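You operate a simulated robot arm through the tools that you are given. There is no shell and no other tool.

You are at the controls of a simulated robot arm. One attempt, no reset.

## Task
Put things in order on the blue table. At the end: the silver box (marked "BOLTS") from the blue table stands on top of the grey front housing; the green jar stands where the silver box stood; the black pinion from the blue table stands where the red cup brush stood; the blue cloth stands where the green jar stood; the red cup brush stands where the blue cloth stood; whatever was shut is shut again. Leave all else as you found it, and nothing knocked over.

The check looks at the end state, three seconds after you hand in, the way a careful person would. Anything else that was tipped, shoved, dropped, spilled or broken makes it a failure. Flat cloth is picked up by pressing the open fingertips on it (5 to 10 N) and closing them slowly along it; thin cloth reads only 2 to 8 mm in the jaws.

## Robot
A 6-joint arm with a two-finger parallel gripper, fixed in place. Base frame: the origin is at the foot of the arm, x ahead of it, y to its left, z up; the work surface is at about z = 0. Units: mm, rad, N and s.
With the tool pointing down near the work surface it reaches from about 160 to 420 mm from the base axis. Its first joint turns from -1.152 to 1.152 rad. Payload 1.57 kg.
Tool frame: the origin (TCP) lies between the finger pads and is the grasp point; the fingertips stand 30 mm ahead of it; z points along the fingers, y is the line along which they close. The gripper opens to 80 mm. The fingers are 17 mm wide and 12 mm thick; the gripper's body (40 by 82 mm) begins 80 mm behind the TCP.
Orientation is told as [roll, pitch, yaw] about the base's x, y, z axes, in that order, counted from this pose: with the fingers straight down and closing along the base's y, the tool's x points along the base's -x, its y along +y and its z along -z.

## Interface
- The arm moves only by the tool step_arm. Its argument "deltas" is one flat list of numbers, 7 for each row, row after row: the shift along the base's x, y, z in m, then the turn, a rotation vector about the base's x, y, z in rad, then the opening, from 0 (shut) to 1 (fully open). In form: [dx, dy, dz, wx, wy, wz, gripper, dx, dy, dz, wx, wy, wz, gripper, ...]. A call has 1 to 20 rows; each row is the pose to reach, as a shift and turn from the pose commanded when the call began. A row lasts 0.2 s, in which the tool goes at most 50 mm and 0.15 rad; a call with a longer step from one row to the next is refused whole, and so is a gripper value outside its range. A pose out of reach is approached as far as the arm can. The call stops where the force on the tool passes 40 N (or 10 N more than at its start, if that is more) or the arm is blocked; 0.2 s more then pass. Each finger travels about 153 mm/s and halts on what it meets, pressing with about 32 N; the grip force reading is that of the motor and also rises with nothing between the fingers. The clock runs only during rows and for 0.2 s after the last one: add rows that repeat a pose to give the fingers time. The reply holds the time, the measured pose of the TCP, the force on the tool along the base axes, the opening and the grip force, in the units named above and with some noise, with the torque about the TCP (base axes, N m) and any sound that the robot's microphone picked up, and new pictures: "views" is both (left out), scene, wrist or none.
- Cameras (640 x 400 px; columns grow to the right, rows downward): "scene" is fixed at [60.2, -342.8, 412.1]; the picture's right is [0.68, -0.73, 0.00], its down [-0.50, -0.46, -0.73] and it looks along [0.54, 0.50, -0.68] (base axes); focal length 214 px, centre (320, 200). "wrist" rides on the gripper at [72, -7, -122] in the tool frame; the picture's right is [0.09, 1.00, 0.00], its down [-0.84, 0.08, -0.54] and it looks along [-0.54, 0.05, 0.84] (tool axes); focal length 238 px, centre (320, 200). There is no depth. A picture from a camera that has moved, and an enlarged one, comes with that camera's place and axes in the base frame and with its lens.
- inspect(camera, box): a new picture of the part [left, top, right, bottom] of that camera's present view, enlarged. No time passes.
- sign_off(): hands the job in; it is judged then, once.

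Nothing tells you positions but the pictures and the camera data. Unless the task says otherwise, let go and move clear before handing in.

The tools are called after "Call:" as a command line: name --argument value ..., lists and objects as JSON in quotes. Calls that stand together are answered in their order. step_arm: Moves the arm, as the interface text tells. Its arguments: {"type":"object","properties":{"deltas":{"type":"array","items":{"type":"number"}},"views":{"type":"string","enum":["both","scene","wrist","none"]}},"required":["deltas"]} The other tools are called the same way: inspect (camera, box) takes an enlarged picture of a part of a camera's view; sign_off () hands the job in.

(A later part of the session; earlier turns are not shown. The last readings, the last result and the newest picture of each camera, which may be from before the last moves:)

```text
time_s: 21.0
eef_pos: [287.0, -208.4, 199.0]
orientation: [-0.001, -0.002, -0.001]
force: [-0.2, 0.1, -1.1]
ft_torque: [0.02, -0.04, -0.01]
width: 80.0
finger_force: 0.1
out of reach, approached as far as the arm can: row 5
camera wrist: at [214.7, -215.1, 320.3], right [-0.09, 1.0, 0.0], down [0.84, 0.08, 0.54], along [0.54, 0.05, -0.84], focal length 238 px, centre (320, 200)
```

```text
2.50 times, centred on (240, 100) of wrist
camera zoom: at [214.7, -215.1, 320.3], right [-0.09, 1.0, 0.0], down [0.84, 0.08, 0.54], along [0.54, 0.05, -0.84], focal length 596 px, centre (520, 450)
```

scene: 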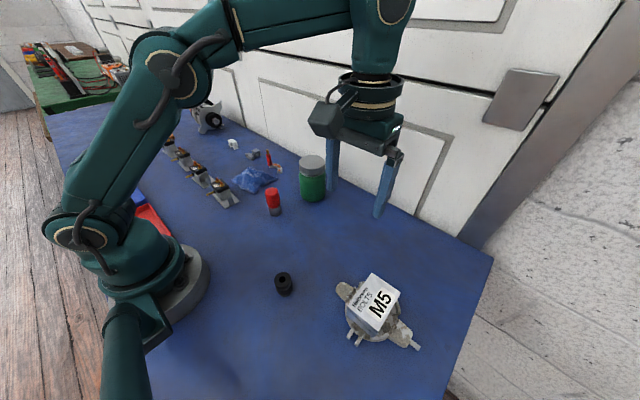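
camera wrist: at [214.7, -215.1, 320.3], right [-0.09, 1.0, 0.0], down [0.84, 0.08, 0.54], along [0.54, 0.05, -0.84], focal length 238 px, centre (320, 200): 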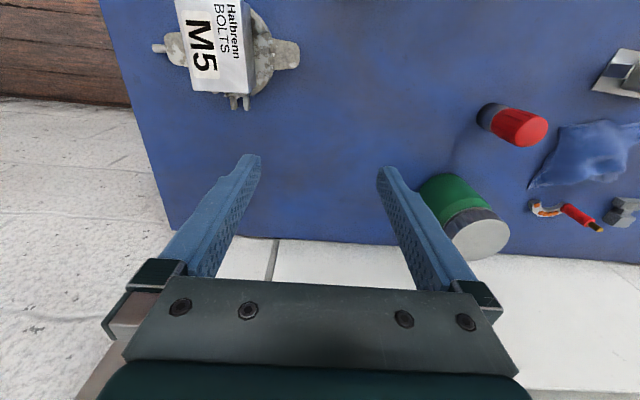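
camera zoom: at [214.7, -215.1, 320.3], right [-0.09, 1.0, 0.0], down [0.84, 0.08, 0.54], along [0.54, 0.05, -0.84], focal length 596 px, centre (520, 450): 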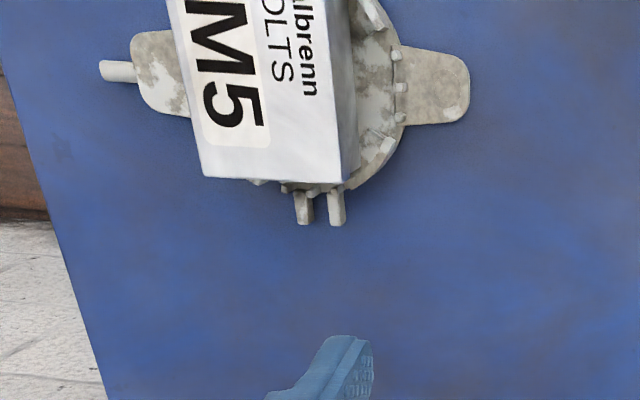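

The box sits level on the housing (its top corners check out as flat). Next is the jar at about (389,-9): I'll move to in front of it for a precise look.

Call:
step_arm --deltas '[0.005, 0.025, -0.006, 0, 0, 0, 1, 0.01, 0.05, -0.012, 0, 0, 0, 1, 0.015, 0.075, -0.018, 0, 0, 0, 1, 0.02, 0.1, -0.024, 0, 0, 0, 1, 0.025, 0.125, -0.03, 0, 0, 0, 1, 0.03, 0.15, -0.036, 0, 0, 0, 1, 0.035, 0.175, -0.042, 0, 0, 0, 1, 0.038, 0.199, -0.049, 0, 0, 0, 1, 0.038, 0.199, -0.049, 0, 0, 0, 1]' --views "both"

Call:
inspect --camera "wrist" --box '[240, 120, 400, 280]'

Call:
inspect --camera "wrist" --box '[400, 60, 640, 260]'

```text
time_s: 23.0
eef_pos: [325.7, -11.5, 149.1]
orientation: [0.002, -0.002, 0.001]
force: [0.2, 0.2, -0.9]
ft_torque: [-0.04, 0.03, 0.05]
width: 79.9
finger_force: 0.0
camera wrist: at [253.8, -18.2, 271.0], right [-0.09, 1.0, 0.0], down [0.84, 0.08, 0.54], along [0.54, 0.05, -0.84], focal length 238 px, centre (320, 200)
```

scene: 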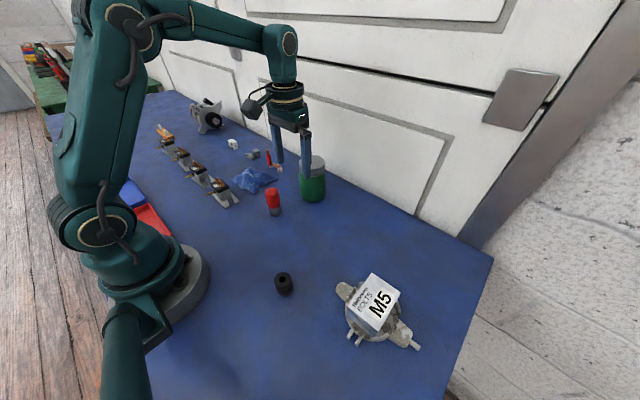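
wrist: 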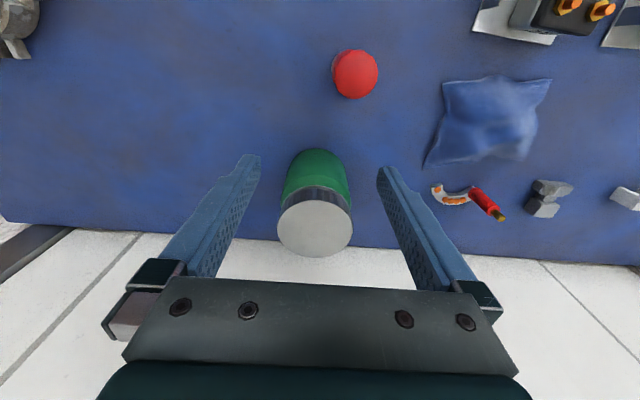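

```text
2.50 times, centred on (320, 200) of wrist
camera zoom: at [253.8, -18.2, 271.0], right [-0.09, 1.0, 0.0], down [0.84, 0.08, 0.54], along [0.54, 0.05, -0.84], focal length 596 px, centre (320, 200)
```

zoom: 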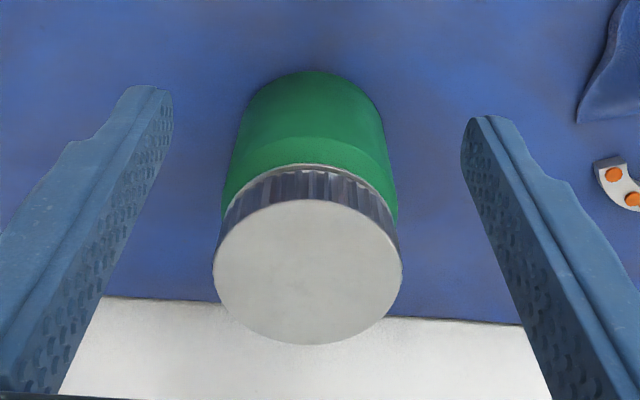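

```text
2.00 times, centred on (520, 160) of wrist
camera zoom: at [253.8, -18.2, 271.0], right [-0.09, 1.0, 0.0], down [0.84, 0.08, 0.54], along [0.54, 0.05, -0.84], focal length 477 px, centre (-80, 280)
```

zoom: 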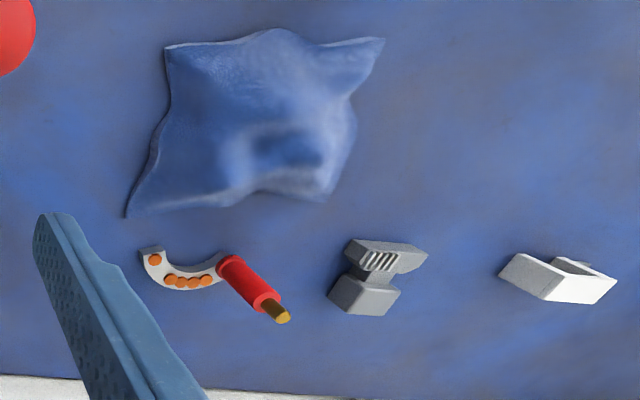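

The jar's centre is about (389,-11), 67 mm wide and 108 mm tall, and the gripper is laterally aligned within 1 mm. I'll descend in front of it and then slide forward so the fingers straddle it.

Call:
step_arm --deltas '[0, 0, -0.02, 0, 0, 0, 1, 0, 0, -0.045, 0, 0, 0, 1, 0, 0, -0.07, 0, 0, 0, 1, 0, 0, -0.09, 0, 0, 0, 1, 0, 0, -0.101, 0, 0, 0, 1, 0.008, 0, -0.101, 0, 0, 0, 1, 0.016, 0, -0.101, 0, 0, 0, 1, 0.024, 0, -0.101, 0, 0, 0, 1, 0.024, 0, -0.101, 0, 0, 0, 1]' --views "both"

Call:
inspect --camera "wrist" --box '[220, 120, 420, 290]'

```text
time_s: 25.0
eef_pos: [349.7, -11.0, 48.0]
orientation: [-0.001, -0.002, 0.002]
force: [0.6, 0.2, -0.5]
ft_torque: [0.01, 0.05, -0.01]
width: 80.2
finger_force: 0.1
camera wrist: at [276.8, -17.7, 170.0], right [-0.09, 1.0, 0.0], down [0.84, 0.08, 0.54], along [0.54, 0.05, -0.84], focal length 238 px, centre (320, 200)
```

scene: 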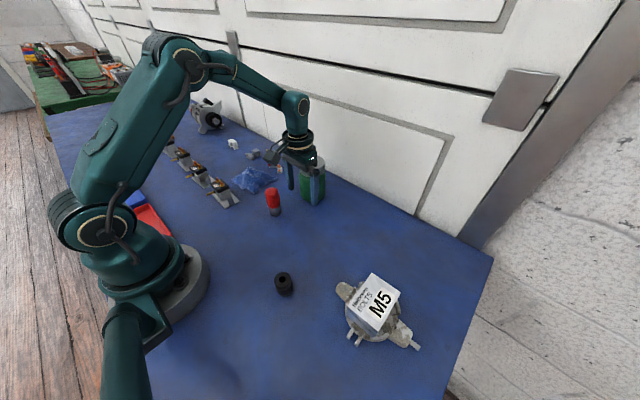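
wrist: 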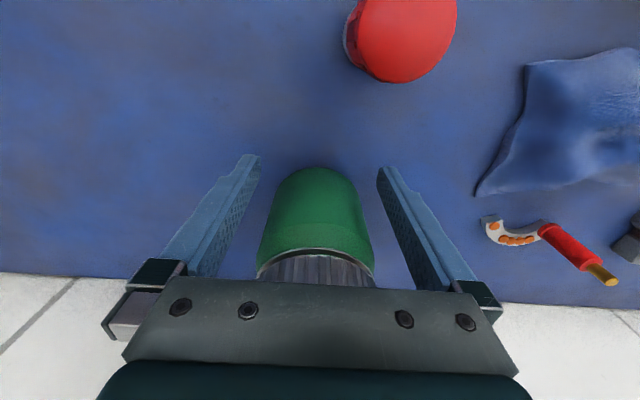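

```text
2.35 times, centred on (320, 205) of wrist
camera zoom: at [276.8, -17.7, 170.0], right [-0.09, 1.0, 0.0], down [0.84, 0.08, 0.54], along [0.54, 0.05, -0.84], focal length 561 px, centre (320, 188)
```

zoom: 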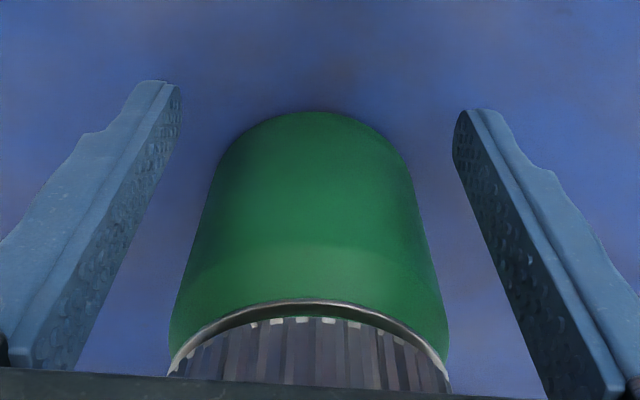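

The jar is evenly between the fingers. I'll slide forward 40 mm slowly.

Call:
step_arm --deltas '[0.006, 0, 0, 0, 0, 0, 1, 0.012, 0, 0, 0, 0, 0, 1, 0.018, 0, 0, 0, 0, 0, 1, 0.024, 0, 0, 0, 0, 0, 1, 0.03, 0, 0, 0, 0, 0, 1, 0.036, 0, 0, 0, 0, 0, 1, 0.04, 0, 0, 0, 0, 0, 1, 0.04, 0, 0, 0, 0, 0, 1]' --views "both"

Call:
inspect --camera "wrist" --box '[220, 120, 420, 290]'

Call:
inspect --camera "scene" --box '[270, 120, 360, 220]'

```text
time_s: 26.8
eef_pos: [388.8, -11.0, 47.7]
orientation: [0.001, -0.003, 0.001]
force: [0.3, 0.1, -0.2]
ft_torque: [0.04, 0.0, 0.02]
width: 80.1
finger_force: 0.1
camera wrist: at [316.3, -17.6, 170.2], right [-0.09, 1.0, 0.0], down [0.84, 0.08, 0.54], along [0.54, 0.05, -0.84], focal length 238 px, centre (320, 200)
```

scene: 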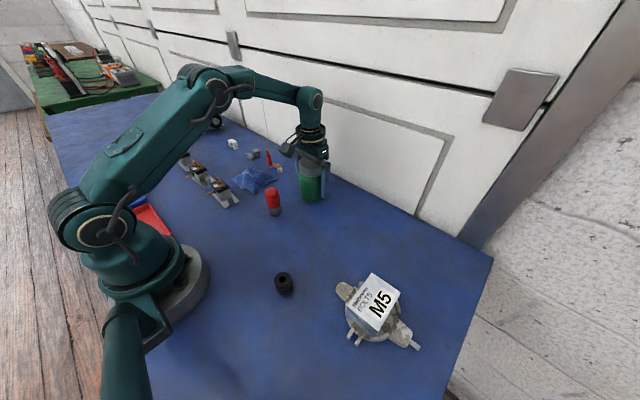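
wrist: 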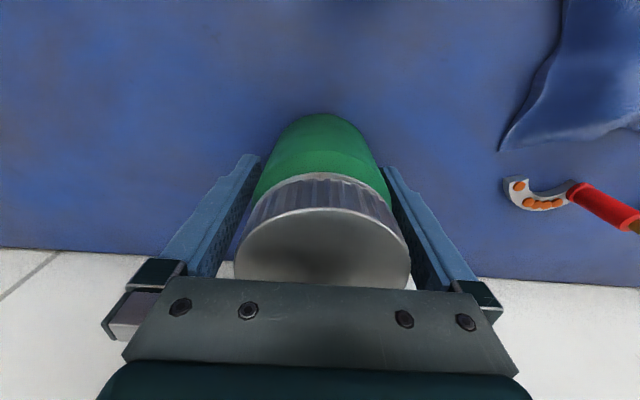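

```text
2.35 times, centred on (320, 205) of wrist
camera zoom: at [316.3, -17.6, 170.2], right [-0.09, 1.0, 0.0], down [0.84, 0.08, 0.54], along [0.54, 0.05, -0.84], focal length 561 px, centre (320, 188)
```

zoom: 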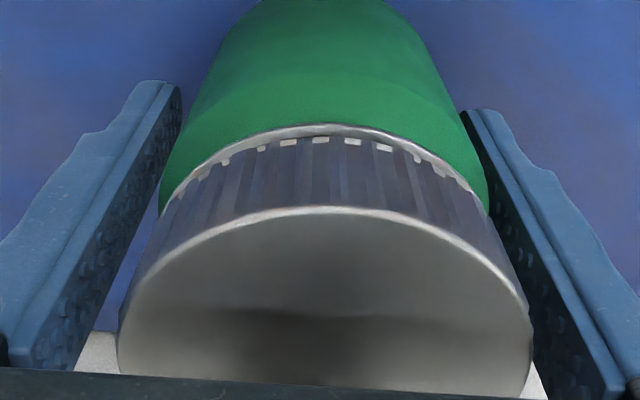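

```text
4.00 times, centred on (315, 170) of scene
camera zoom: at [60.2, -342.8, 412.1], right [0.68, -0.73, 0.0], down [-0.5, -0.46, -0.73], along [0.54, 0.5, -0.68], focal length 858 px, centre (340, 320)
```

zoom: 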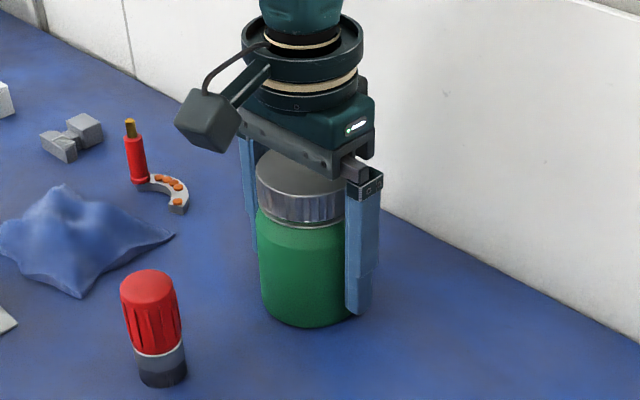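

The fingers straddle the jar evenly with its centre within about 2 mm of the TCP. I'll close gently.

Call:
step_arm --deltas '[0, 0, 0, 0, 0, 0, 0.93, 0, 0, 0, 0, 0, 0, 0.88, 0, 0, 0, 0, 0, 0, 0.86, 0, 0, 0, 0, 0, 0, 0.84, 0, 0, 0, 0, 0, 0, 0.82, 0, 0, 0, 0, 0, 0, 0.75, 0, 0, 0, 0, 0, 0, 0.6, 0, 0, 0, 0, 0, 0, 0.6]' --views "wrist"

```text
time_s: 28.6
eef_pos: [387.8, -10.6, 48.1]
orientation: [0.0, -0.001, 0.001]
force: [0.8, 2.4, 0.3]
ft_torque: [-0.01, 0.02, 0.05]
width: 70.4
finger_force: 31.9
camera wrist: at [316.3, -17.6, 170.2], right [-0.09, 1.0, 0.0], down [0.84, 0.08, 0.54], along [0.54, 0.05, -0.84], focal length 238 px, centre (320, 200)
```

wrist: 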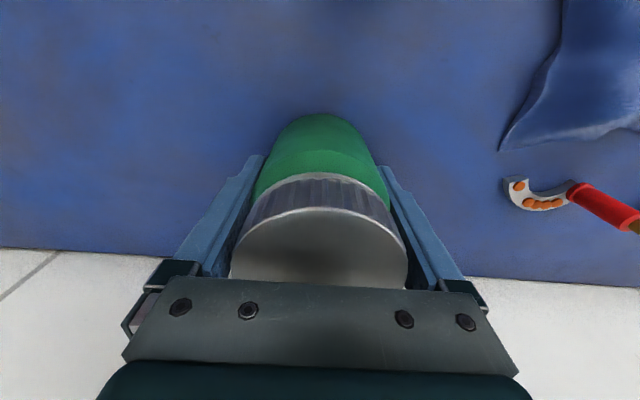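

The jar is gripped at 70.4 mm. I'll lift it 40 mm gently and verify the hold.

Call:
step_arm --deltas '[0, 0, 0.003, 0, 0, 0, 0.6, 0, 0, 0.008, 0, 0, 0, 0.6, 0, 0, 0.015, 0, 0, 0, 0.6, 0, 0, 0.024, 0, 0, 0, 0.6, 0, 0, 0.033, 0, 0, 0, 0.6, 0, 0, 0.04, 0, 0, 0, 0.6, 0, 0, 0.04, 0, 0, 0, 0.6]' --views "both"

Call:
inspect --camera "scene" --box '[270, 120, 360, 220]'

```text
time_s: 30.2
eef_pos: [388.3, -10.6, 88.7]
orientation: [0.0, -0.002, 0.002]
force: [0.3, 0.3, -4.8]
ft_torque: [-0.01, -0.01, 0.01]
width: 70.3
finger_force: 32.4
camera wrist: at [315.8, -17.4, 211.3], right [-0.09, 1.0, 0.0], down [0.84, 0.08, 0.54], along [0.54, 0.05, -0.84], focal length 238 px, centre (320, 200)
```

scene: 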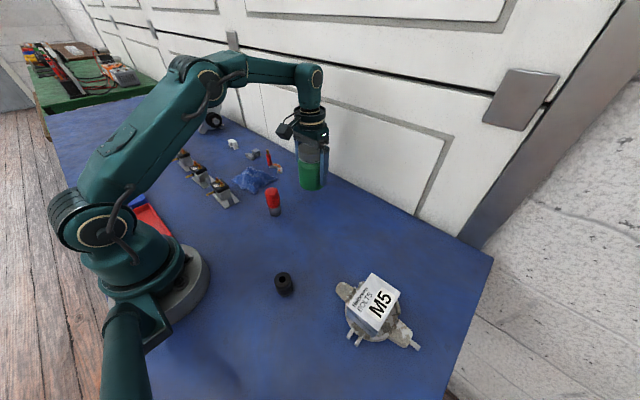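
wrist: 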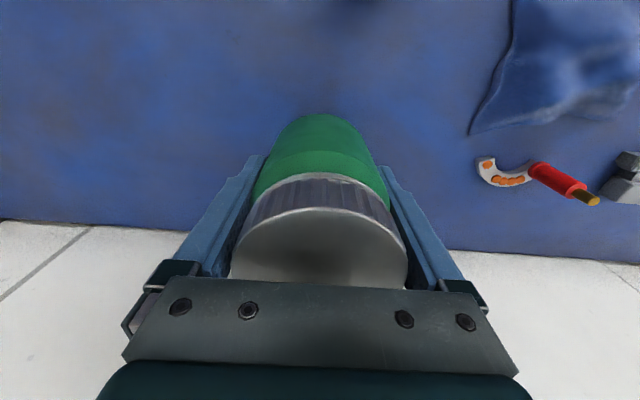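

```text
4.00 times, centred on (315, 170) of scene
camera zoom: at [60.2, -342.8, 412.1], right [0.68, -0.73, 0.0], down [-0.5, -0.46, -0.73], along [0.54, 0.5, -0.68], focal length 858 px, centre (340, 320)
```

zoom: 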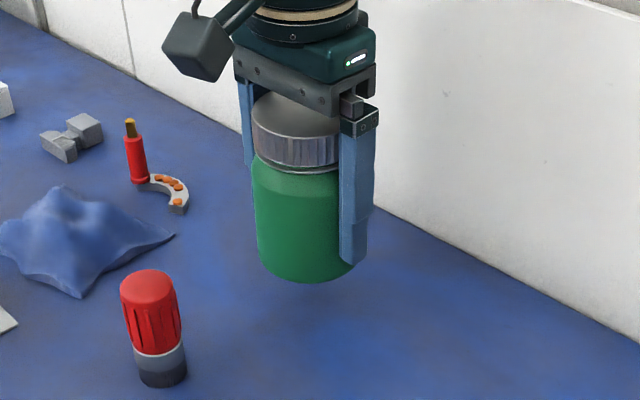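

The jar is held upright and clear of the table. I'll carry it to the old box spot at about (352,-168.5).

Call:
step_arm --deltas '[-0.002, -0.008, 0, 0, 0, 0, 0.6, -0.006, -0.024, 0, 0, 0, 0, 0.6, -0.011, -0.044, 0, 0, 0, 0, 0.6, -0.016, -0.066, 0, 0, 0, 0, 0.6, -0.021, -0.088, 0, 0, 0, 0, 0.6, -0.026, -0.11, 0, 0, 0, 0, 0.6, -0.031, -0.13, 0, 0, 0, 0, 0.6, -0.035, -0.146, 0, 0, 0, 0, 0.6, -0.0375, -0.1555, 0, 0, 0, 0, 0.6, -0.0375, -0.1577, 0, 0, 0, 0, 0.6, -0.0375, -0.1577, 0, 0, 0, 0, 0.6]' --views "both"

```text
time_s: 32.6
eef_pos: [351.1, -168.3, 88.2]
orientation: [-0.001, -0.001, 0.002]
force: [-0.1, 0.6, -4.8]
ft_torque: [0.01, 0.0, -0.02]
width: 70.7
finger_force: 32.0
camera wrist: at [279.1, -175.3, 210.2], right [-0.09, 1.0, 0.0], down [0.84, 0.08, 0.54], along [0.54, 0.05, -0.84], focal length 238 px, centre (320, 200)
```

scene: 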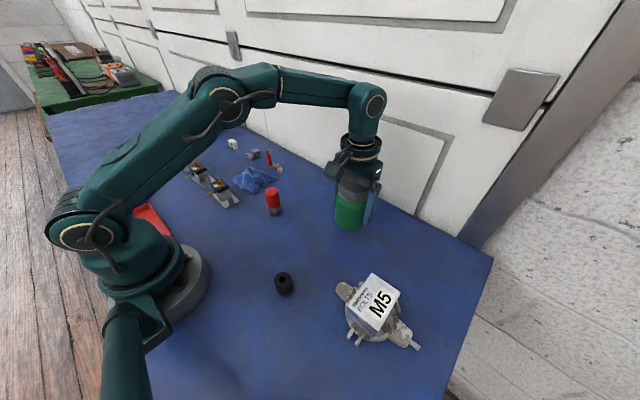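
wrist: 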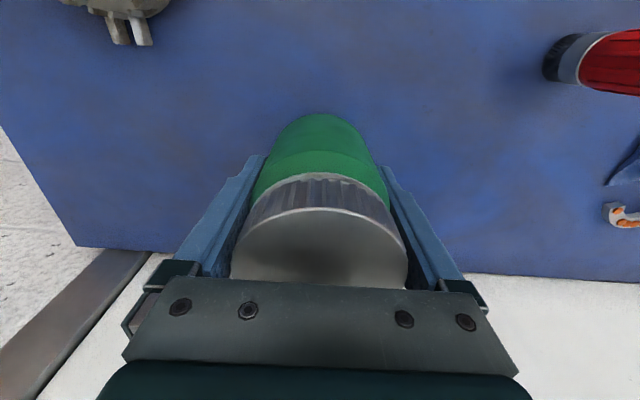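

The jar is over the spot. I'll lower it gently to the original height.

Call:
step_arm --deltas '[0, 0, -0.006, 0, 0, 0, 0.6, 0, 0, -0.014, 0, 0, 0, 0.6, 0, 0, -0.022, 0, 0, 0, 0.6, 0, 0, -0.03, 0, 0, 0, 0.6, 0, 0, -0.035, 0, 0, 0, 0.6, 0, 0, -0.038, 0, 0, 0, 0.6, 0, 0, -0.0395, 0, 0, 0, 0.6, 0, 0, -0.0395, 0, 0, 0, 0.6]' --views "none"

```text
time_s: 34.4
eef_pos: [351.0, -167.3, 48.9]
orientation: [0.002, -0.002, 0.0]
force: [-0.2, -0.9, -4.0]
ft_torque: [0.01, 0.02, 0.0]
width: 70.7
finger_force: 32.4
```

Almost touching (weight has just begun to come off). I'll lower another millimetre in half-millimetre steps.

Call:
step_arm --deltas '[0, 0, -0.0005, 0, 0, 0, 0.6, 0, 0, -0.001, 0, 0, 0, 0.6, 0, 0, -0.001, 0, 0, 0, 0.6]' --views "none"

```text
time_s: 35.2
eef_pos: [350.5, -168.2, 48.4]
orientation: [-0.001, -0.003, 0.003]
force: [-0.5, -0.5, -4.1]
ft_torque: [0.01, 0.02, -0.02]
width: 70.7
finger_force: 31.9
```

Call:
step_arm --deltas '[0, 0, -0.0005, 0, 0, 0, 0.6, 0, 0, -0.001, 0, 0, 0, 0.6, 0, 0, -0.001, 0, 0, 0, 0.6]' --views "wrist"

```text
time_s: 36.0
eef_pos: [351.1, -168.5, 47.5]
orientation: [-0.001, -0.003, 0.002]
force: [-5.9, 5.1, 21.3]
ft_torque: [0.18, 0.0, 0.18]
width: 70.6
finger_force: 32.5
camera wrist: at [279.2, -175.4, 169.6], right [-0.09, 1.0, 0.0], down [0.83, 0.08, 0.55], along [0.54, 0.05, -0.84], focal length 238 px, centre (320, 200)
```

wrist: 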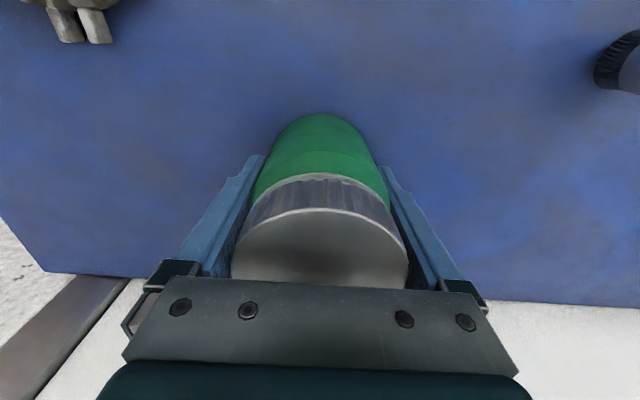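

Firm contact with the table. I'll relieve the press by about 0.7 mm and open slowly.

Call:
step_arm --deltas '[0, 0, 0.0004, 0, 0, 0, 0.6, 0, 0, 0.0007, 0, 0, 0, 0.6, 0, 0, 0.0007, 0, 0, 0, 0.86, 0, 0, 0.0007, 0, 0, 0, 0.88, 0, 0, 0.0007, 0, 0, 0, 0.9, 0, 0, 0.0007, 0, 0, 0, 0.93, 0, 0, 0.0007, 0, 0, 0, 0.97, 0, 0, 0.0007, 0, 0, 0, 1, 0, 0, 0.0007, 0, 0, 0, 1]' --views "both"

Call:
inspect --camera "wrist" --box '[220, 90, 420, 290]'

Call:
inspect --camera "scene" --box '[310, 140, 400, 250]'

```text
time_s: 38.0
eef_pos: [351.2, -168.2, 46.7]
orientation: [0.0, -0.002, 0.002]
force: [-0.4, -0.4, -0.2]
ft_torque: [-0.02, 0.01, -0.03]
width: 80.2
finger_force: 0.2
camera wrist: at [279.3, -175.5, 169.5], right [-0.09, 1.0, 0.0], down [0.84, 0.08, 0.54], along [0.54, 0.05, -0.84], focal length 238 px, centre (320, 200)
```

scene: 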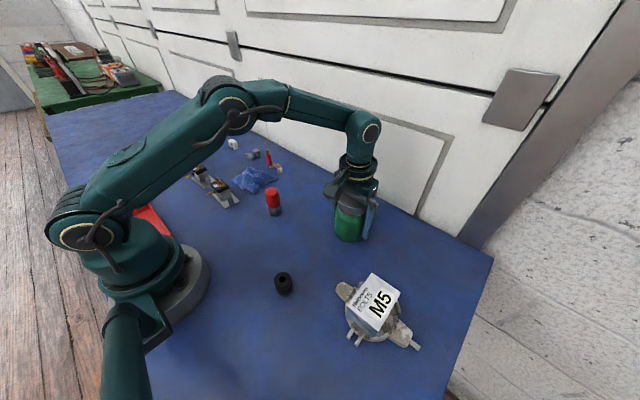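
wrist: 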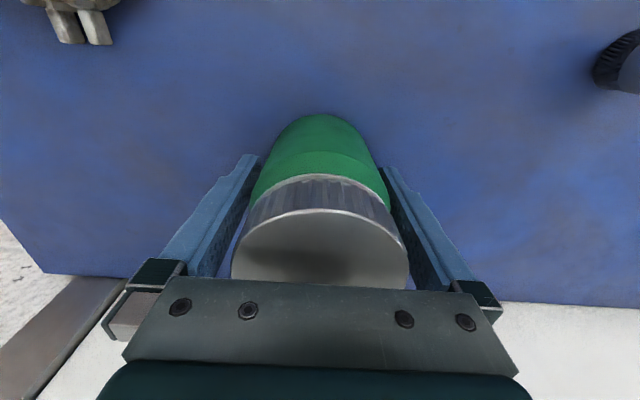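

```text
2.00 times, centred on (320, 190) of wrist
camera zoom: at [279.3, -175.5, 169.5], right [-0.09, 1.0, 0.0], down [0.84, 0.08, 0.54], along [0.54, 0.05, -0.84], focal length 477 px, centre (320, 220)
```

zoom: 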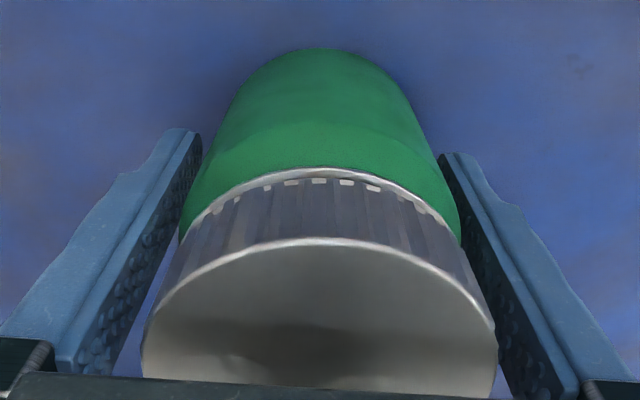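

```text
3.64 times, centred on (355, 195) of scene
camera zoom: at [60.2, -342.8, 412.1], right [0.68, -0.73, 0.0], down [-0.5, -0.46, -0.73], along [0.54, 0.5, -0.68], focal length 780 px, centre (193, 218)
```

zoom: 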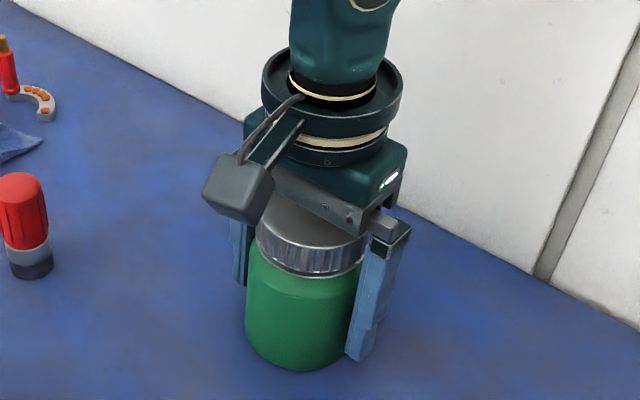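

The jar stands upright on the box's old spot. I'll back the fingers out along -x, rise, and swing over to view the cloth near (311,172).

Call:
step_arm --deltas '[-0.012, 0, 0, 0, 0, 0, 1, -0.03, 0, 0, 0, 0, 0, 1, -0.05, 0, 0, 0, 0, 0, 1, -0.07, 0, 0.01, 0, 0, 0, 1, -0.07, 0, 0.05, 0, 0, 0, 1, -0.07, 0, 0.09, 0, 0, 0, 1, -0.07, 0.01, 0.12, 0, 0, 0, 1, -0.07, 0.05, 0.12, 0, 0, 0, 1, -0.07, 0.095, 0.12, 0, 0, 0, 1, -0.07, 0.14, 0.12, 0, 0, 0, 1, -0.07, 0.185, 0.12, 0, 0, 0, 1, -0.068, 0.23, 0.12, 0, 0, 0, 1, -0.066, 0.275, 0.12, 0, 0, 0, 1, -0.066, 0.315, 0.12, 0, 0, 0, 1, -0.066, 0.333, 0.12, 0, 0, 0, 1, -0.066, 0.333, 0.12, 0, 0, 0, 1]' --views "both"

Call:
inspect --camera "wrist" --box '[200, 40, 440, 240]'

Call:
inspect --camera "scene" --box '[320, 170, 380, 250]'

```text
time_s: 41.4
eef_pos: [284.9, 165.4, 168.5]
orientation: [-0.002, -0.002, -0.001]
force: [-0.1, -0.1, -0.1]
ft_torque: [0.0, 0.01, -0.01]
width: 80.0
finger_force: 0.0
camera wrist: at [212.9, 158.6, 291.1], right [-0.09, 1.0, 0.0], down [0.84, 0.08, 0.54], along [0.54, 0.05, -0.84], focal length 238 px, centre (320, 200)
```

scene: 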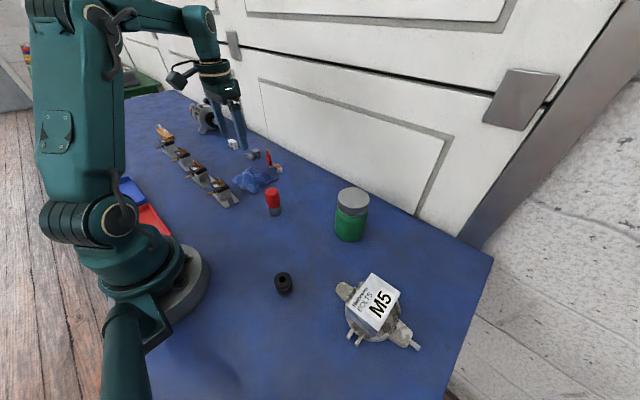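
wrist: 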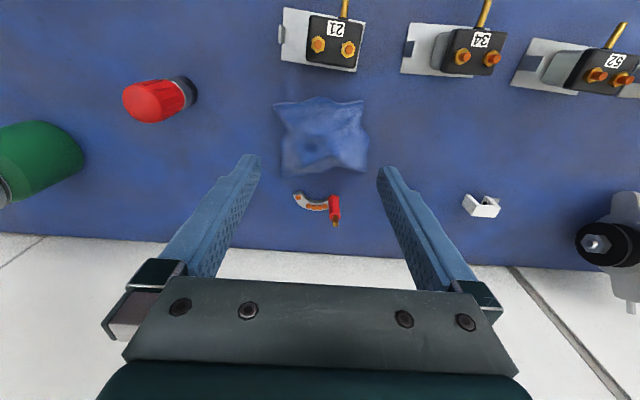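

```text
2.00 times, centred on (320, 140) of wrist
camera zoom: at [212.9, 158.6, 291.1], right [-0.09, 1.0, 0.0], down [0.84, 0.08, 0.54], along [0.54, 0.05, -0.84], focal length 477 px, centre (320, 320)
```

zoom: 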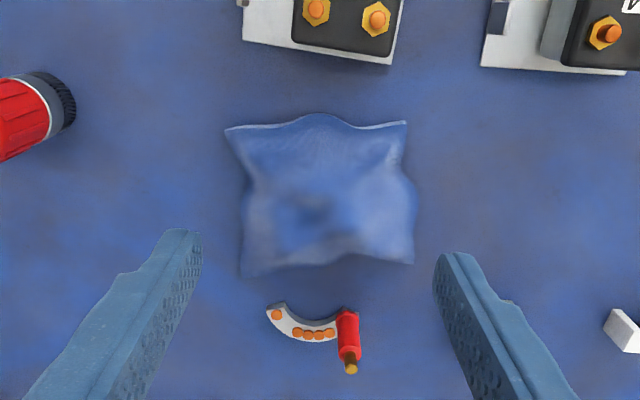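

```text
5.00 times, centred on (350, 210) of scene
camera zoom: at [60.2, -342.8, 412.1], right [0.68, -0.73, 0.0], down [-0.5, -0.46, -0.73], along [0.54, 0.5, -0.68], focal length 1072 px, centre (170, 150)
```

zoom: 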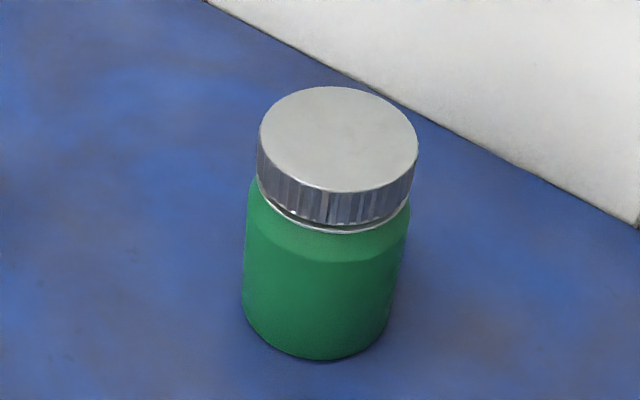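

The jar stands fine with its lid on. The cloth is about 100 mm square centred near (306,170). I'll come down above it with the jaws half open (50 mm), stopping short to check.

Call:
step_arm --deltas '[0.005, 0.002, -0.02, 0, 0, 0, 0.9, 0.01, 0.003, -0.04, 0, 0, 0, 0.8, 0.015, 0.004, -0.06, 0, 0, 0, 0.7, 0.021, 0.0055, -0.08, 0, 0, 0, 0.625, 0.021, 0.0055, -0.1, 0, 0, 0, 0.625, 0.021, 0.0055, -0.1, 0, 0, 0, 0.625]' --views "both"

Call:
inspect --camera "wrist" --box '[200, 60, 440, 260]'

Call:
inspect --camera "scene" --box '[210, 120, 300, 210]'

```text
time_s: 42.8
eef_pos: [305.9, 171.0, 69.7]
orientation: [0.0, -0.001, 0.0]
force: [-0.8, -0.4, -1.1]
ft_torque: [0.02, 0.01, -0.01]
width: 50.0
finger_force: 0.1
camera wrist: at [233.8, 164.1, 191.0], right [-0.09, 1.0, 0.0], down [0.84, 0.08, 0.54], along [0.54, 0.05, -0.84], focal length 238 px, centre (320, 200)
```

scene: 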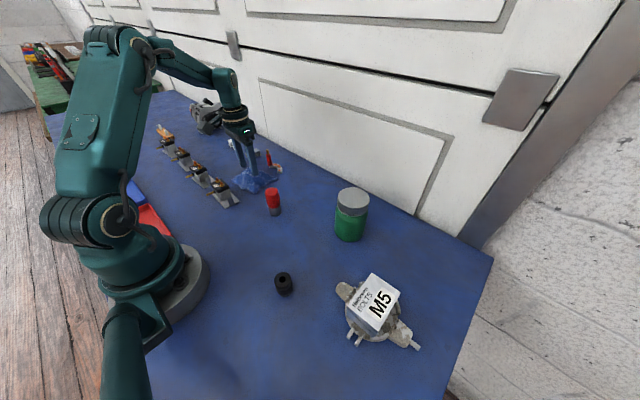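
wrist: 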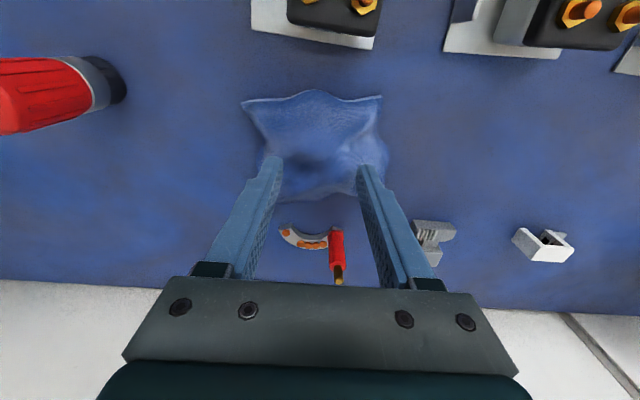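

```text
2.00 times, centred on (320, 160) of wrist
camera zoom: at [233.8, 164.1, 191.0], right [-0.09, 1.0, 0.0], down [0.84, 0.08, 0.54], along [0.54, 0.05, -0.84], focal length 477 px, centre (320, 280)
```

zoom: 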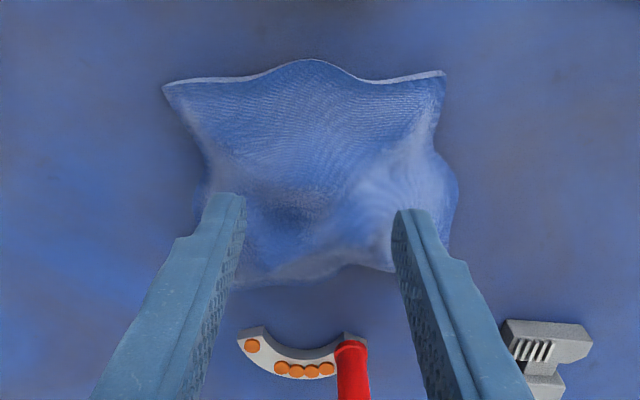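

```text
4.44 times, centred on (255, 165) of scene
camera zoom: at [60.2, -342.8, 412.1], right [0.68, -0.73, 0.0], down [-0.5, -0.46, -0.73], along [0.54, 0.5, -0.68], focal length 953 px, centre (609, 356)
```

zoom: 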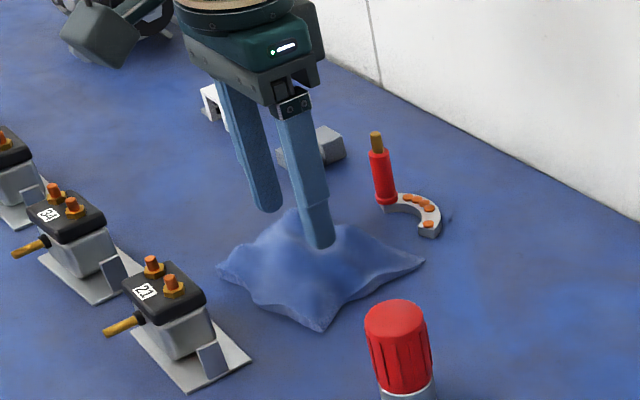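

The jaws are centred over the cloth, tips at z≈40. I'll approach in small increments watching the force.

Call:
step_arm --deltas '[0, 0, -0.004, 0, 0, 0, 0.625, 0, 0, -0.008, 0, 0, 0, 0.625, 0, 0, -0.011, 0, 0, 0, 0.625, 0, 0, -0.013, 0, 0, 0, 0.625, 0, 0, -0.015, 0, 0, 0, 0.625]' --views "wrist"

Call:
inspect --camera "scene" --box '[220, 130, 300, 210]'

```text
time_s: 43.7
eef_pos: [307.3, 171.0, 61.0]
orientation: [-0.001, -0.004, 0.001]
force: [-4.0, 0.6, 10.4]
ft_torque: [-0.3, 0.14, -0.06]
width: 50.4
finger_force: 0.4
stopped in row 4: the force on the tool passed its limit at 49 N (the readings are from after the stop); the commanded pose is now the measured one
camera wrist: at [234.0, 163.5, 182.2], right [-0.09, 1.0, 0.0], down [0.83, 0.08, 0.55], along [0.54, 0.05, -0.84], focal length 238 px, centre (320, 200)
```

wrist: 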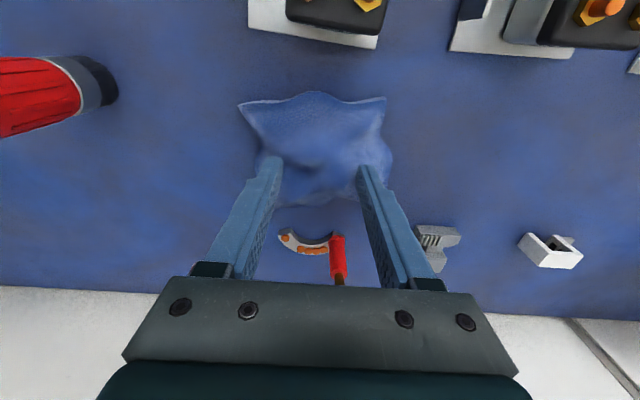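

```text
5.00 times, centred on (260, 170) of scene
camera zoom: at [60.1, -342.9, 412.1], right [0.68, -0.73, 0.0], down [-0.5, -0.46, -0.73], along [0.54, 0.5, -0.68], focal length 1072 px, centre (620, 350)
```

zoom: 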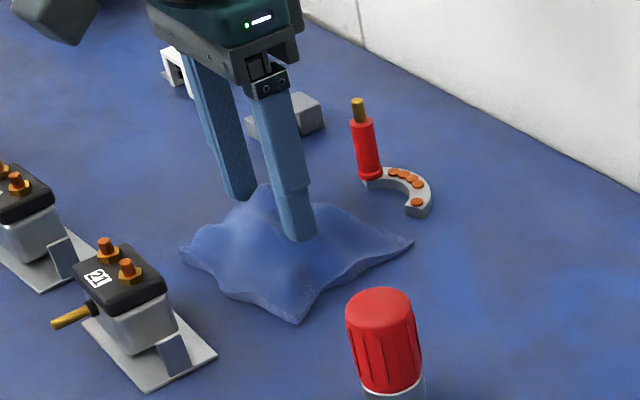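

The -y fingertip met the cloth firmly at tip height ≈30 mm, higher than I expected, and the arm stopped at 49 N; it now presses about 10 N. I'll look closely before doing anything else.

Call:
inspect --camera "wrist" --box '[225, 80, 405, 220]'

Call:
inspect --camera "scene" --box '[232, 155, 282, 200]'

```text
2.86 times, centred on (315, 150) of wrist
camera zoom: at [234.0, 163.5, 182.2], right [-0.09, 1.0, 0.0], down [0.83, 0.08, 0.55], along [0.54, 0.05, -0.84], focal length 681 px, centre (334, 343)
```

zoom: 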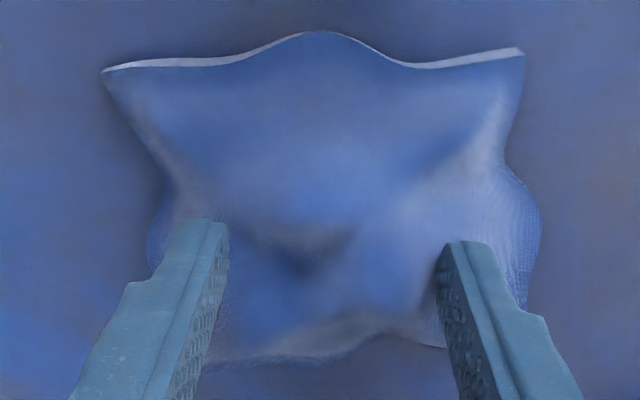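

```text
8.89 times, centred on (257, 178) of scene
camera zoom: at [60.1, -342.9, 412.1], right [0.68, -0.73, 0.0], down [-0.5, -0.46, -0.73], along [0.54, 0.5, -0.68], focal length 1906 px, centre (880, 400)
```

zoom: 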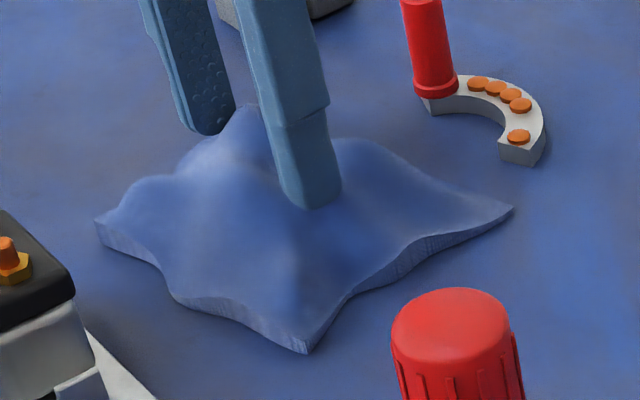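

The cloth has not moved. I'll now try the described technique: keep this light press and close the fingers slowly along the cloth, checking partway.

Call:
step_arm --deltas '[0, 0, 0, 0, 0, 0, 0.6, 0, 0, 0, 0, 0, 0, 0.56, 0, 0, 0, 0, 0, 0, 0.52, 0, 0, 0, 0, 0, 0, 0.48, 0, 0, 0, 0, 0, 0, 0.44]' --views "both"

Call:
inspect --camera "scene" --box '[232, 155, 282, 200]'

Call:
inspect --camera "wrist" --box '[225, 80, 405, 220]'

```text
time_s: 44.9
eef_pos: [306.7, 169.8, 60.1]
orientation: [-0.001, -0.004, 0.002]
force: [-2.3, -4.1, 21.4]
ft_torque: [-0.66, 0.19, 0.01]
width: 49.6
finger_force: 7.8
camera wrist: at [234.1, 163.5, 181.9], right [-0.09, 1.0, 0.0], down [0.83, 0.08, 0.55], along [0.54, 0.05, -0.84], focal length 238 px, centre (320, 200)
```

scene: 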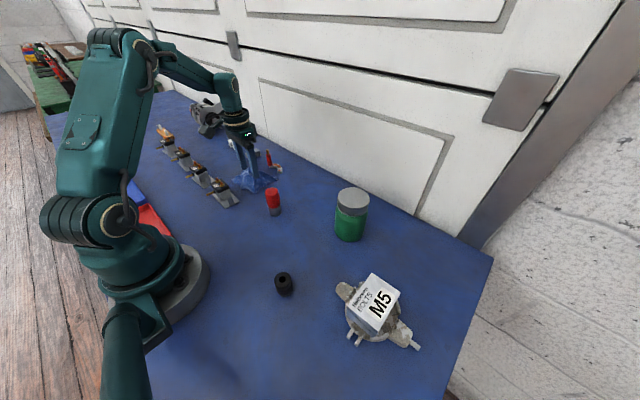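
wrist: 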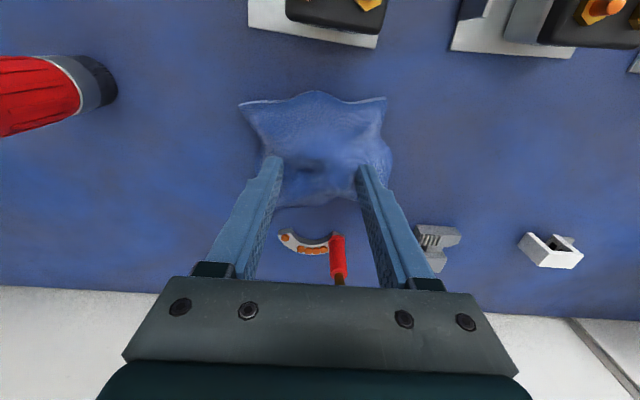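

```text
8.89 times, centred on (257, 178) of scene
camera zoom: at [60.1, -342.9, 412.1], right [0.68, -0.73, 0.0], down [-0.5, -0.46, -0.73], along [0.54, 0.5, -0.68], focal length 1906 px, centre (880, 400)
```

zoom: 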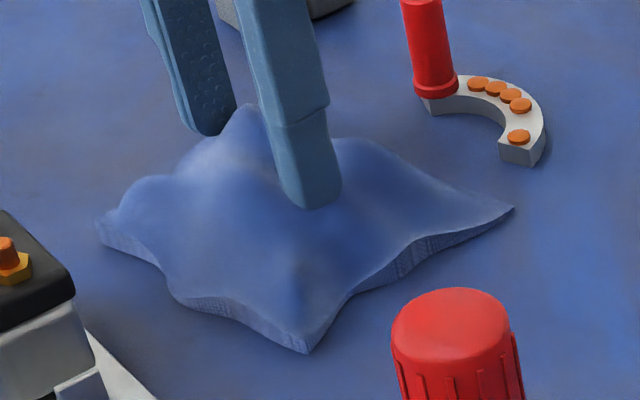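

```text
2.86 times, centred on (315, 150) of wrist
camera zoom: at [234.1, 163.5, 181.9], right [-0.09, 1.0, 0.0], down [0.83, 0.08, 0.55], along [0.54, 0.05, -0.84], focal length 681 px, centre (334, 343)
```

zoom: 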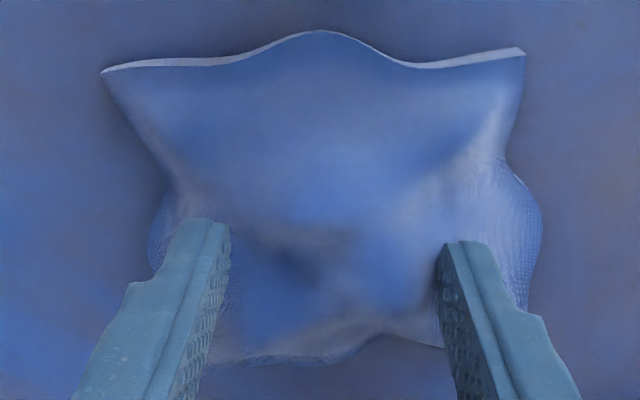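

The fingers didn't slide; the -y fingertip is simply stuck on a stiff bump with 21 N of downward force. I'll back off upward and look at whether the cloth deformed.

Call:
step_arm --deltas '[0, 0, 0.001, 0, 0, 0, 0.62, 0, 0, 0.006, 0, 0, 0, 0.62, 0, 0, 0.02, 0, 0, 0, 0.62, -0.015, 0, 0.045, 0, 0, 0, 0.9, -0.03, 0, 0.07, 0, 0, 0, 1, -0.03, 0, 0.07, 0, 0, 0, 1]' --views "both"

Call:
inspect --camera "wrist" --box '[250, 70, 400, 190]'

Call:
inspect --camera "scene" --box '[227, 155, 287, 200]'

```text
time_s: 46.3
eef_pos: [276.0, 171.7, 131.3]
orientation: [0.0, -0.004, 0.001]
force: [-0.3, 0.1, -0.3]
ft_torque: [-0.03, 0.02, 0.0]
width: 79.8
finger_force: 0.0
camera wrist: at [203.4, 165.3, 252.0], right [-0.09, 1.0, 0.0], down [0.83, 0.08, 0.54], along [0.54, 0.05, -0.84], focal length 238 px, centre (320, 200)
```

scene: 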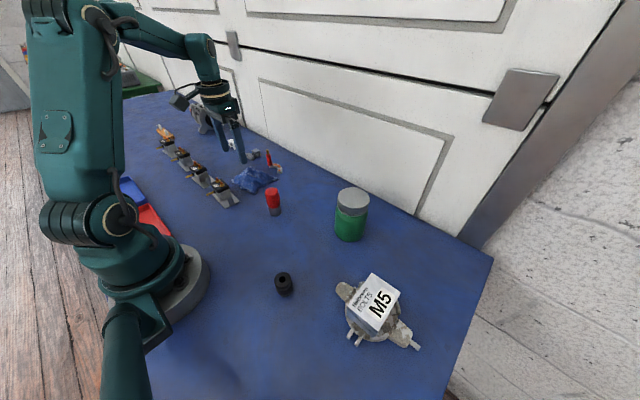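
wrist: 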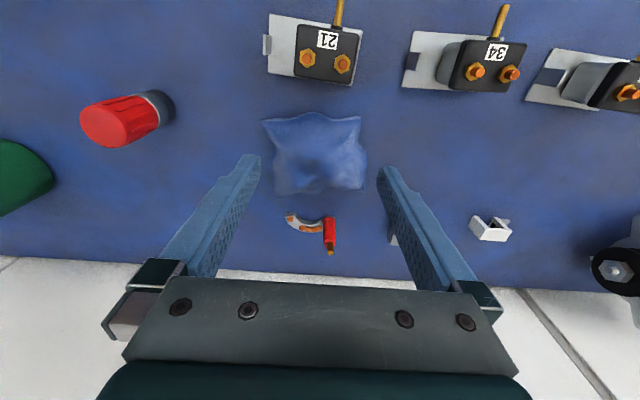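

```text
3.33 times, centred on (325, 130) of wrist
camera zoom: at [203.4, 165.3, 252.0], right [-0.09, 1.0, 0.0], down [0.83, 0.08, 0.54], along [0.54, 0.05, -0.84], focal length 794 px, centre (303, 433)
```

zoom: 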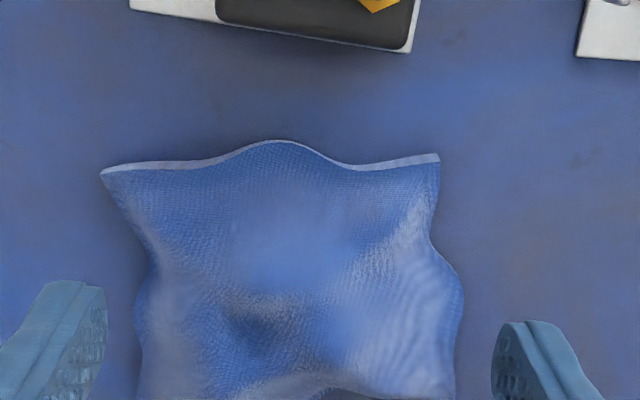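

```text
8.89 times, centred on (257, 178) of scene
camera zoom: at [60.2, -342.8, 412.1], right [0.68, -0.73, 0.0], down [-0.5, -0.46, -0.73], along [0.54, 0.5, -0.68], focal length 1906 px, centre (880, 400)
```

zoom: 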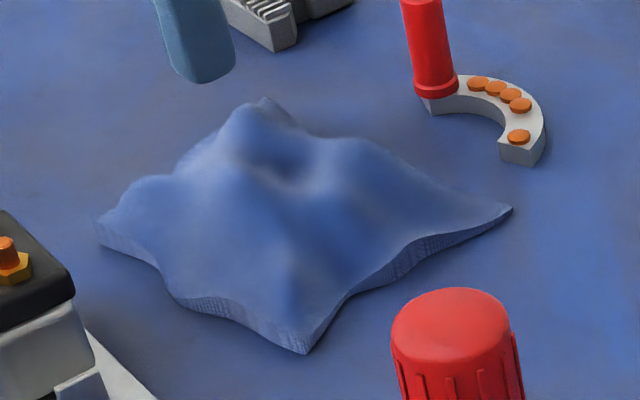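

The cloth is unchanged and undisturbed; its middle is a raised hump over 30 mm high, and only one fingertip was touching. I'll re-centre over the hump with a narrower opening so both tips can press lightly, approaching in fine steps.

Call:
step_arm --deltas '[0.012, -0.006, -0.02, 0, 0, 0, 0.7, 0.024, -0.013, -0.04, 0, 0, 0, 0.45, 0.024, -0.013, -0.055, 0, 0, 0, 0.45, 0.024, -0.013, -0.06, 0, 0, 0, 0.45, 0.024, -0.013, -0.06, 0, 0, 0, 0.45]' --views "both"

Call:
inspect --camera "wrist" --box '[225, 80, 405, 220]'

Call:
inspect --camera "scene" --box '[227, 145, 287, 200]'

```text
time_s: 47.5
eef_pos: [299.8, 158.6, 70.4]
orientation: [0.001, -0.004, 0.002]
force: [0.5, 0.5, -0.9]
ft_torque: [0.01, 0.02, 0.01]
width: 36.0
finger_force: 0.0
camera wrist: at [226.8, 151.5, 191.8], right [-0.09, 1.0, 0.0], down [0.83, 0.08, 0.54], along [0.54, 0.05, -0.84], focal length 238 px, centre (320, 200)
```

scene: 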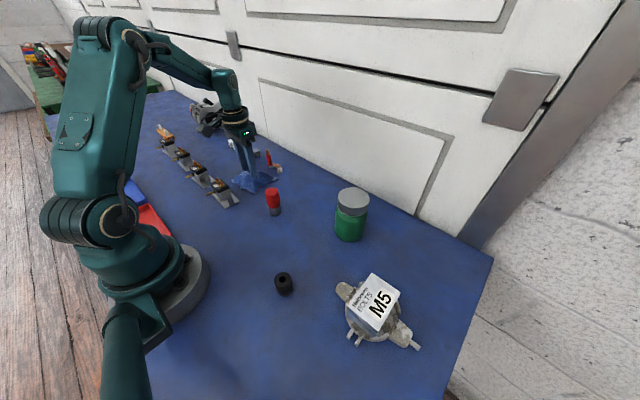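
wrist: 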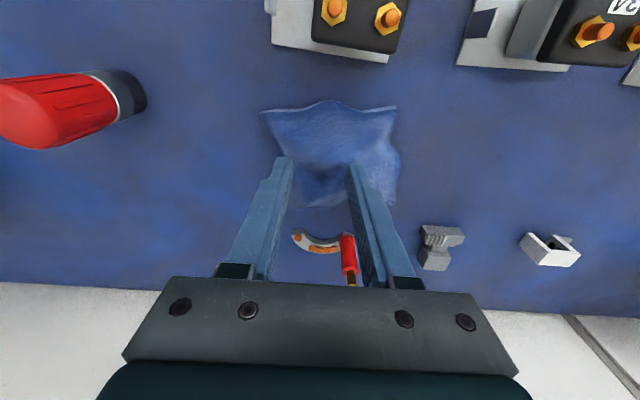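

```text
2.86 times, centred on (315, 150) of wrist
camera zoom: at [226.8, 151.5, 191.8], right [-0.09, 1.0, 0.0], down [0.83, 0.08, 0.54], along [0.54, 0.05, -0.84], focal length 681 px, centre (334, 343)
```

zoom: 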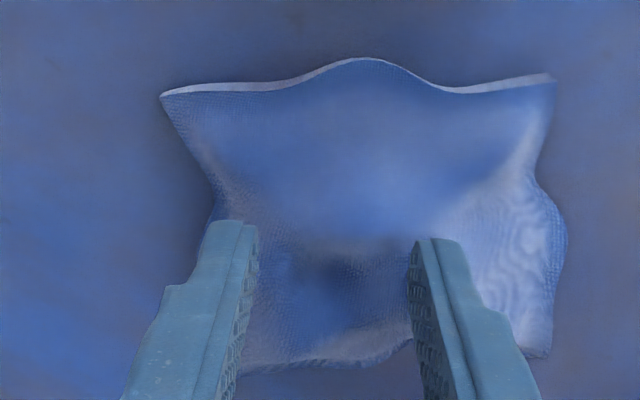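

```text
7.27 times, centred on (257, 172) of scene
camera zoom: at [60.2, -342.8, 412.1], right [0.68, -0.73, 0.0], down [-0.5, -0.46, -0.73], along [0.54, 0.5, -0.68], focal length 1560 px, centre (778, 400)
```

zoom: 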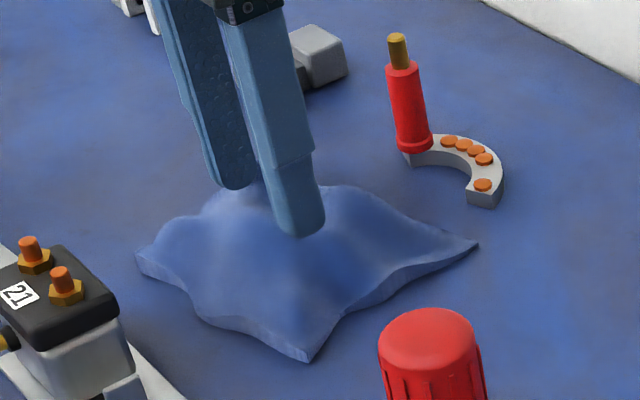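

Call:
step_arm --deltas '[0, 0, -0.0015, 0, 0, 0, 0.45, 0, 0, -0.003, 0, 0, 0, 0.45, 0, 0, -0.0045, 0, 0, 0, 0.45, 0, 0, -0.006, 0, 0, 0, 0.45]' --views "none"

```text
time_s: 48.5
eef_pos: [301.2, 157.5, 63.0]
orientation: [-0.001, -0.003, 0.001]
force: [-1.1, -0.2, 0.1]
ft_torque: [-0.01, 0.01, 0.03]
width: 35.8
finger_force: 0.2
```

Still free at TCP z≈64. I'll continue in half-millimetre rows.

Call:
step_arm --deltas '[0, 0, -0.0007, 0, 0, 0, 0.45, 0, 0, -0.0014, 0, 0, 0, 0.45, 0, 0, -0.002, 0, 0, 0, 0.45]' --views "none"

```text
time_s: 49.3
eef_pos: [301.3, 158.3, 61.7]
orientation: [0.001, -0.005, 0.001]
force: [0.2, -0.8, 0.5]
ft_torque: [-0.02, 0.0, 0.0]
width: 35.9
finger_force: 0.1
```

Call:
step_arm --deltas '[0, 0, -0.0007, 0, 0, 0, 0.45, 0, 0, -0.0014, 0, 0, 0, 0.45, 0, 0, -0.002, 0, 0, 0, 0.45]' --views "none"

```text
time_s: 50.1
eef_pos: [300.4, 158.6, 60.6]
orientation: [0.002, -0.007, 0.001]
force: [-3.6, 0.5, 15.8]
ft_torque: [0.42, 0.12, 0.07]
width: 36.8
finger_force: 0.4
```

Now the +y fingertip touches at the same height (tip ≈30.5) at y≈184, while before the -y tip touched at y≈146. So the hump is centred near y≈166. I'll lift 3 mm, shift +8 mm in y, and press again.

Call:
step_arm --deltas '[0, 0, 0.003, 0, 0, 0, 0.45, 0.002, 0.004, 0.003, 0, 0, 0, 0.45, 0.003, 0.0075, 0.003, 0, 0, 0, 0.45, 0.003, 0.0075, 0.0015, 0, 0, 0, 0.45, 0.003, 0.0075, 0.001, 0, 0, 0, 0.45]' --views "none"

```text
time_s: 51.3
eef_pos: [302.8, 165.0, 61.4]
orientation: [0.001, -0.005, 0.002]
force: [-0.7, 1.4, 2.0]
ft_torque: [0.0, 0.04, 0.0]
width: 36.0
finger_force: 0.2
```

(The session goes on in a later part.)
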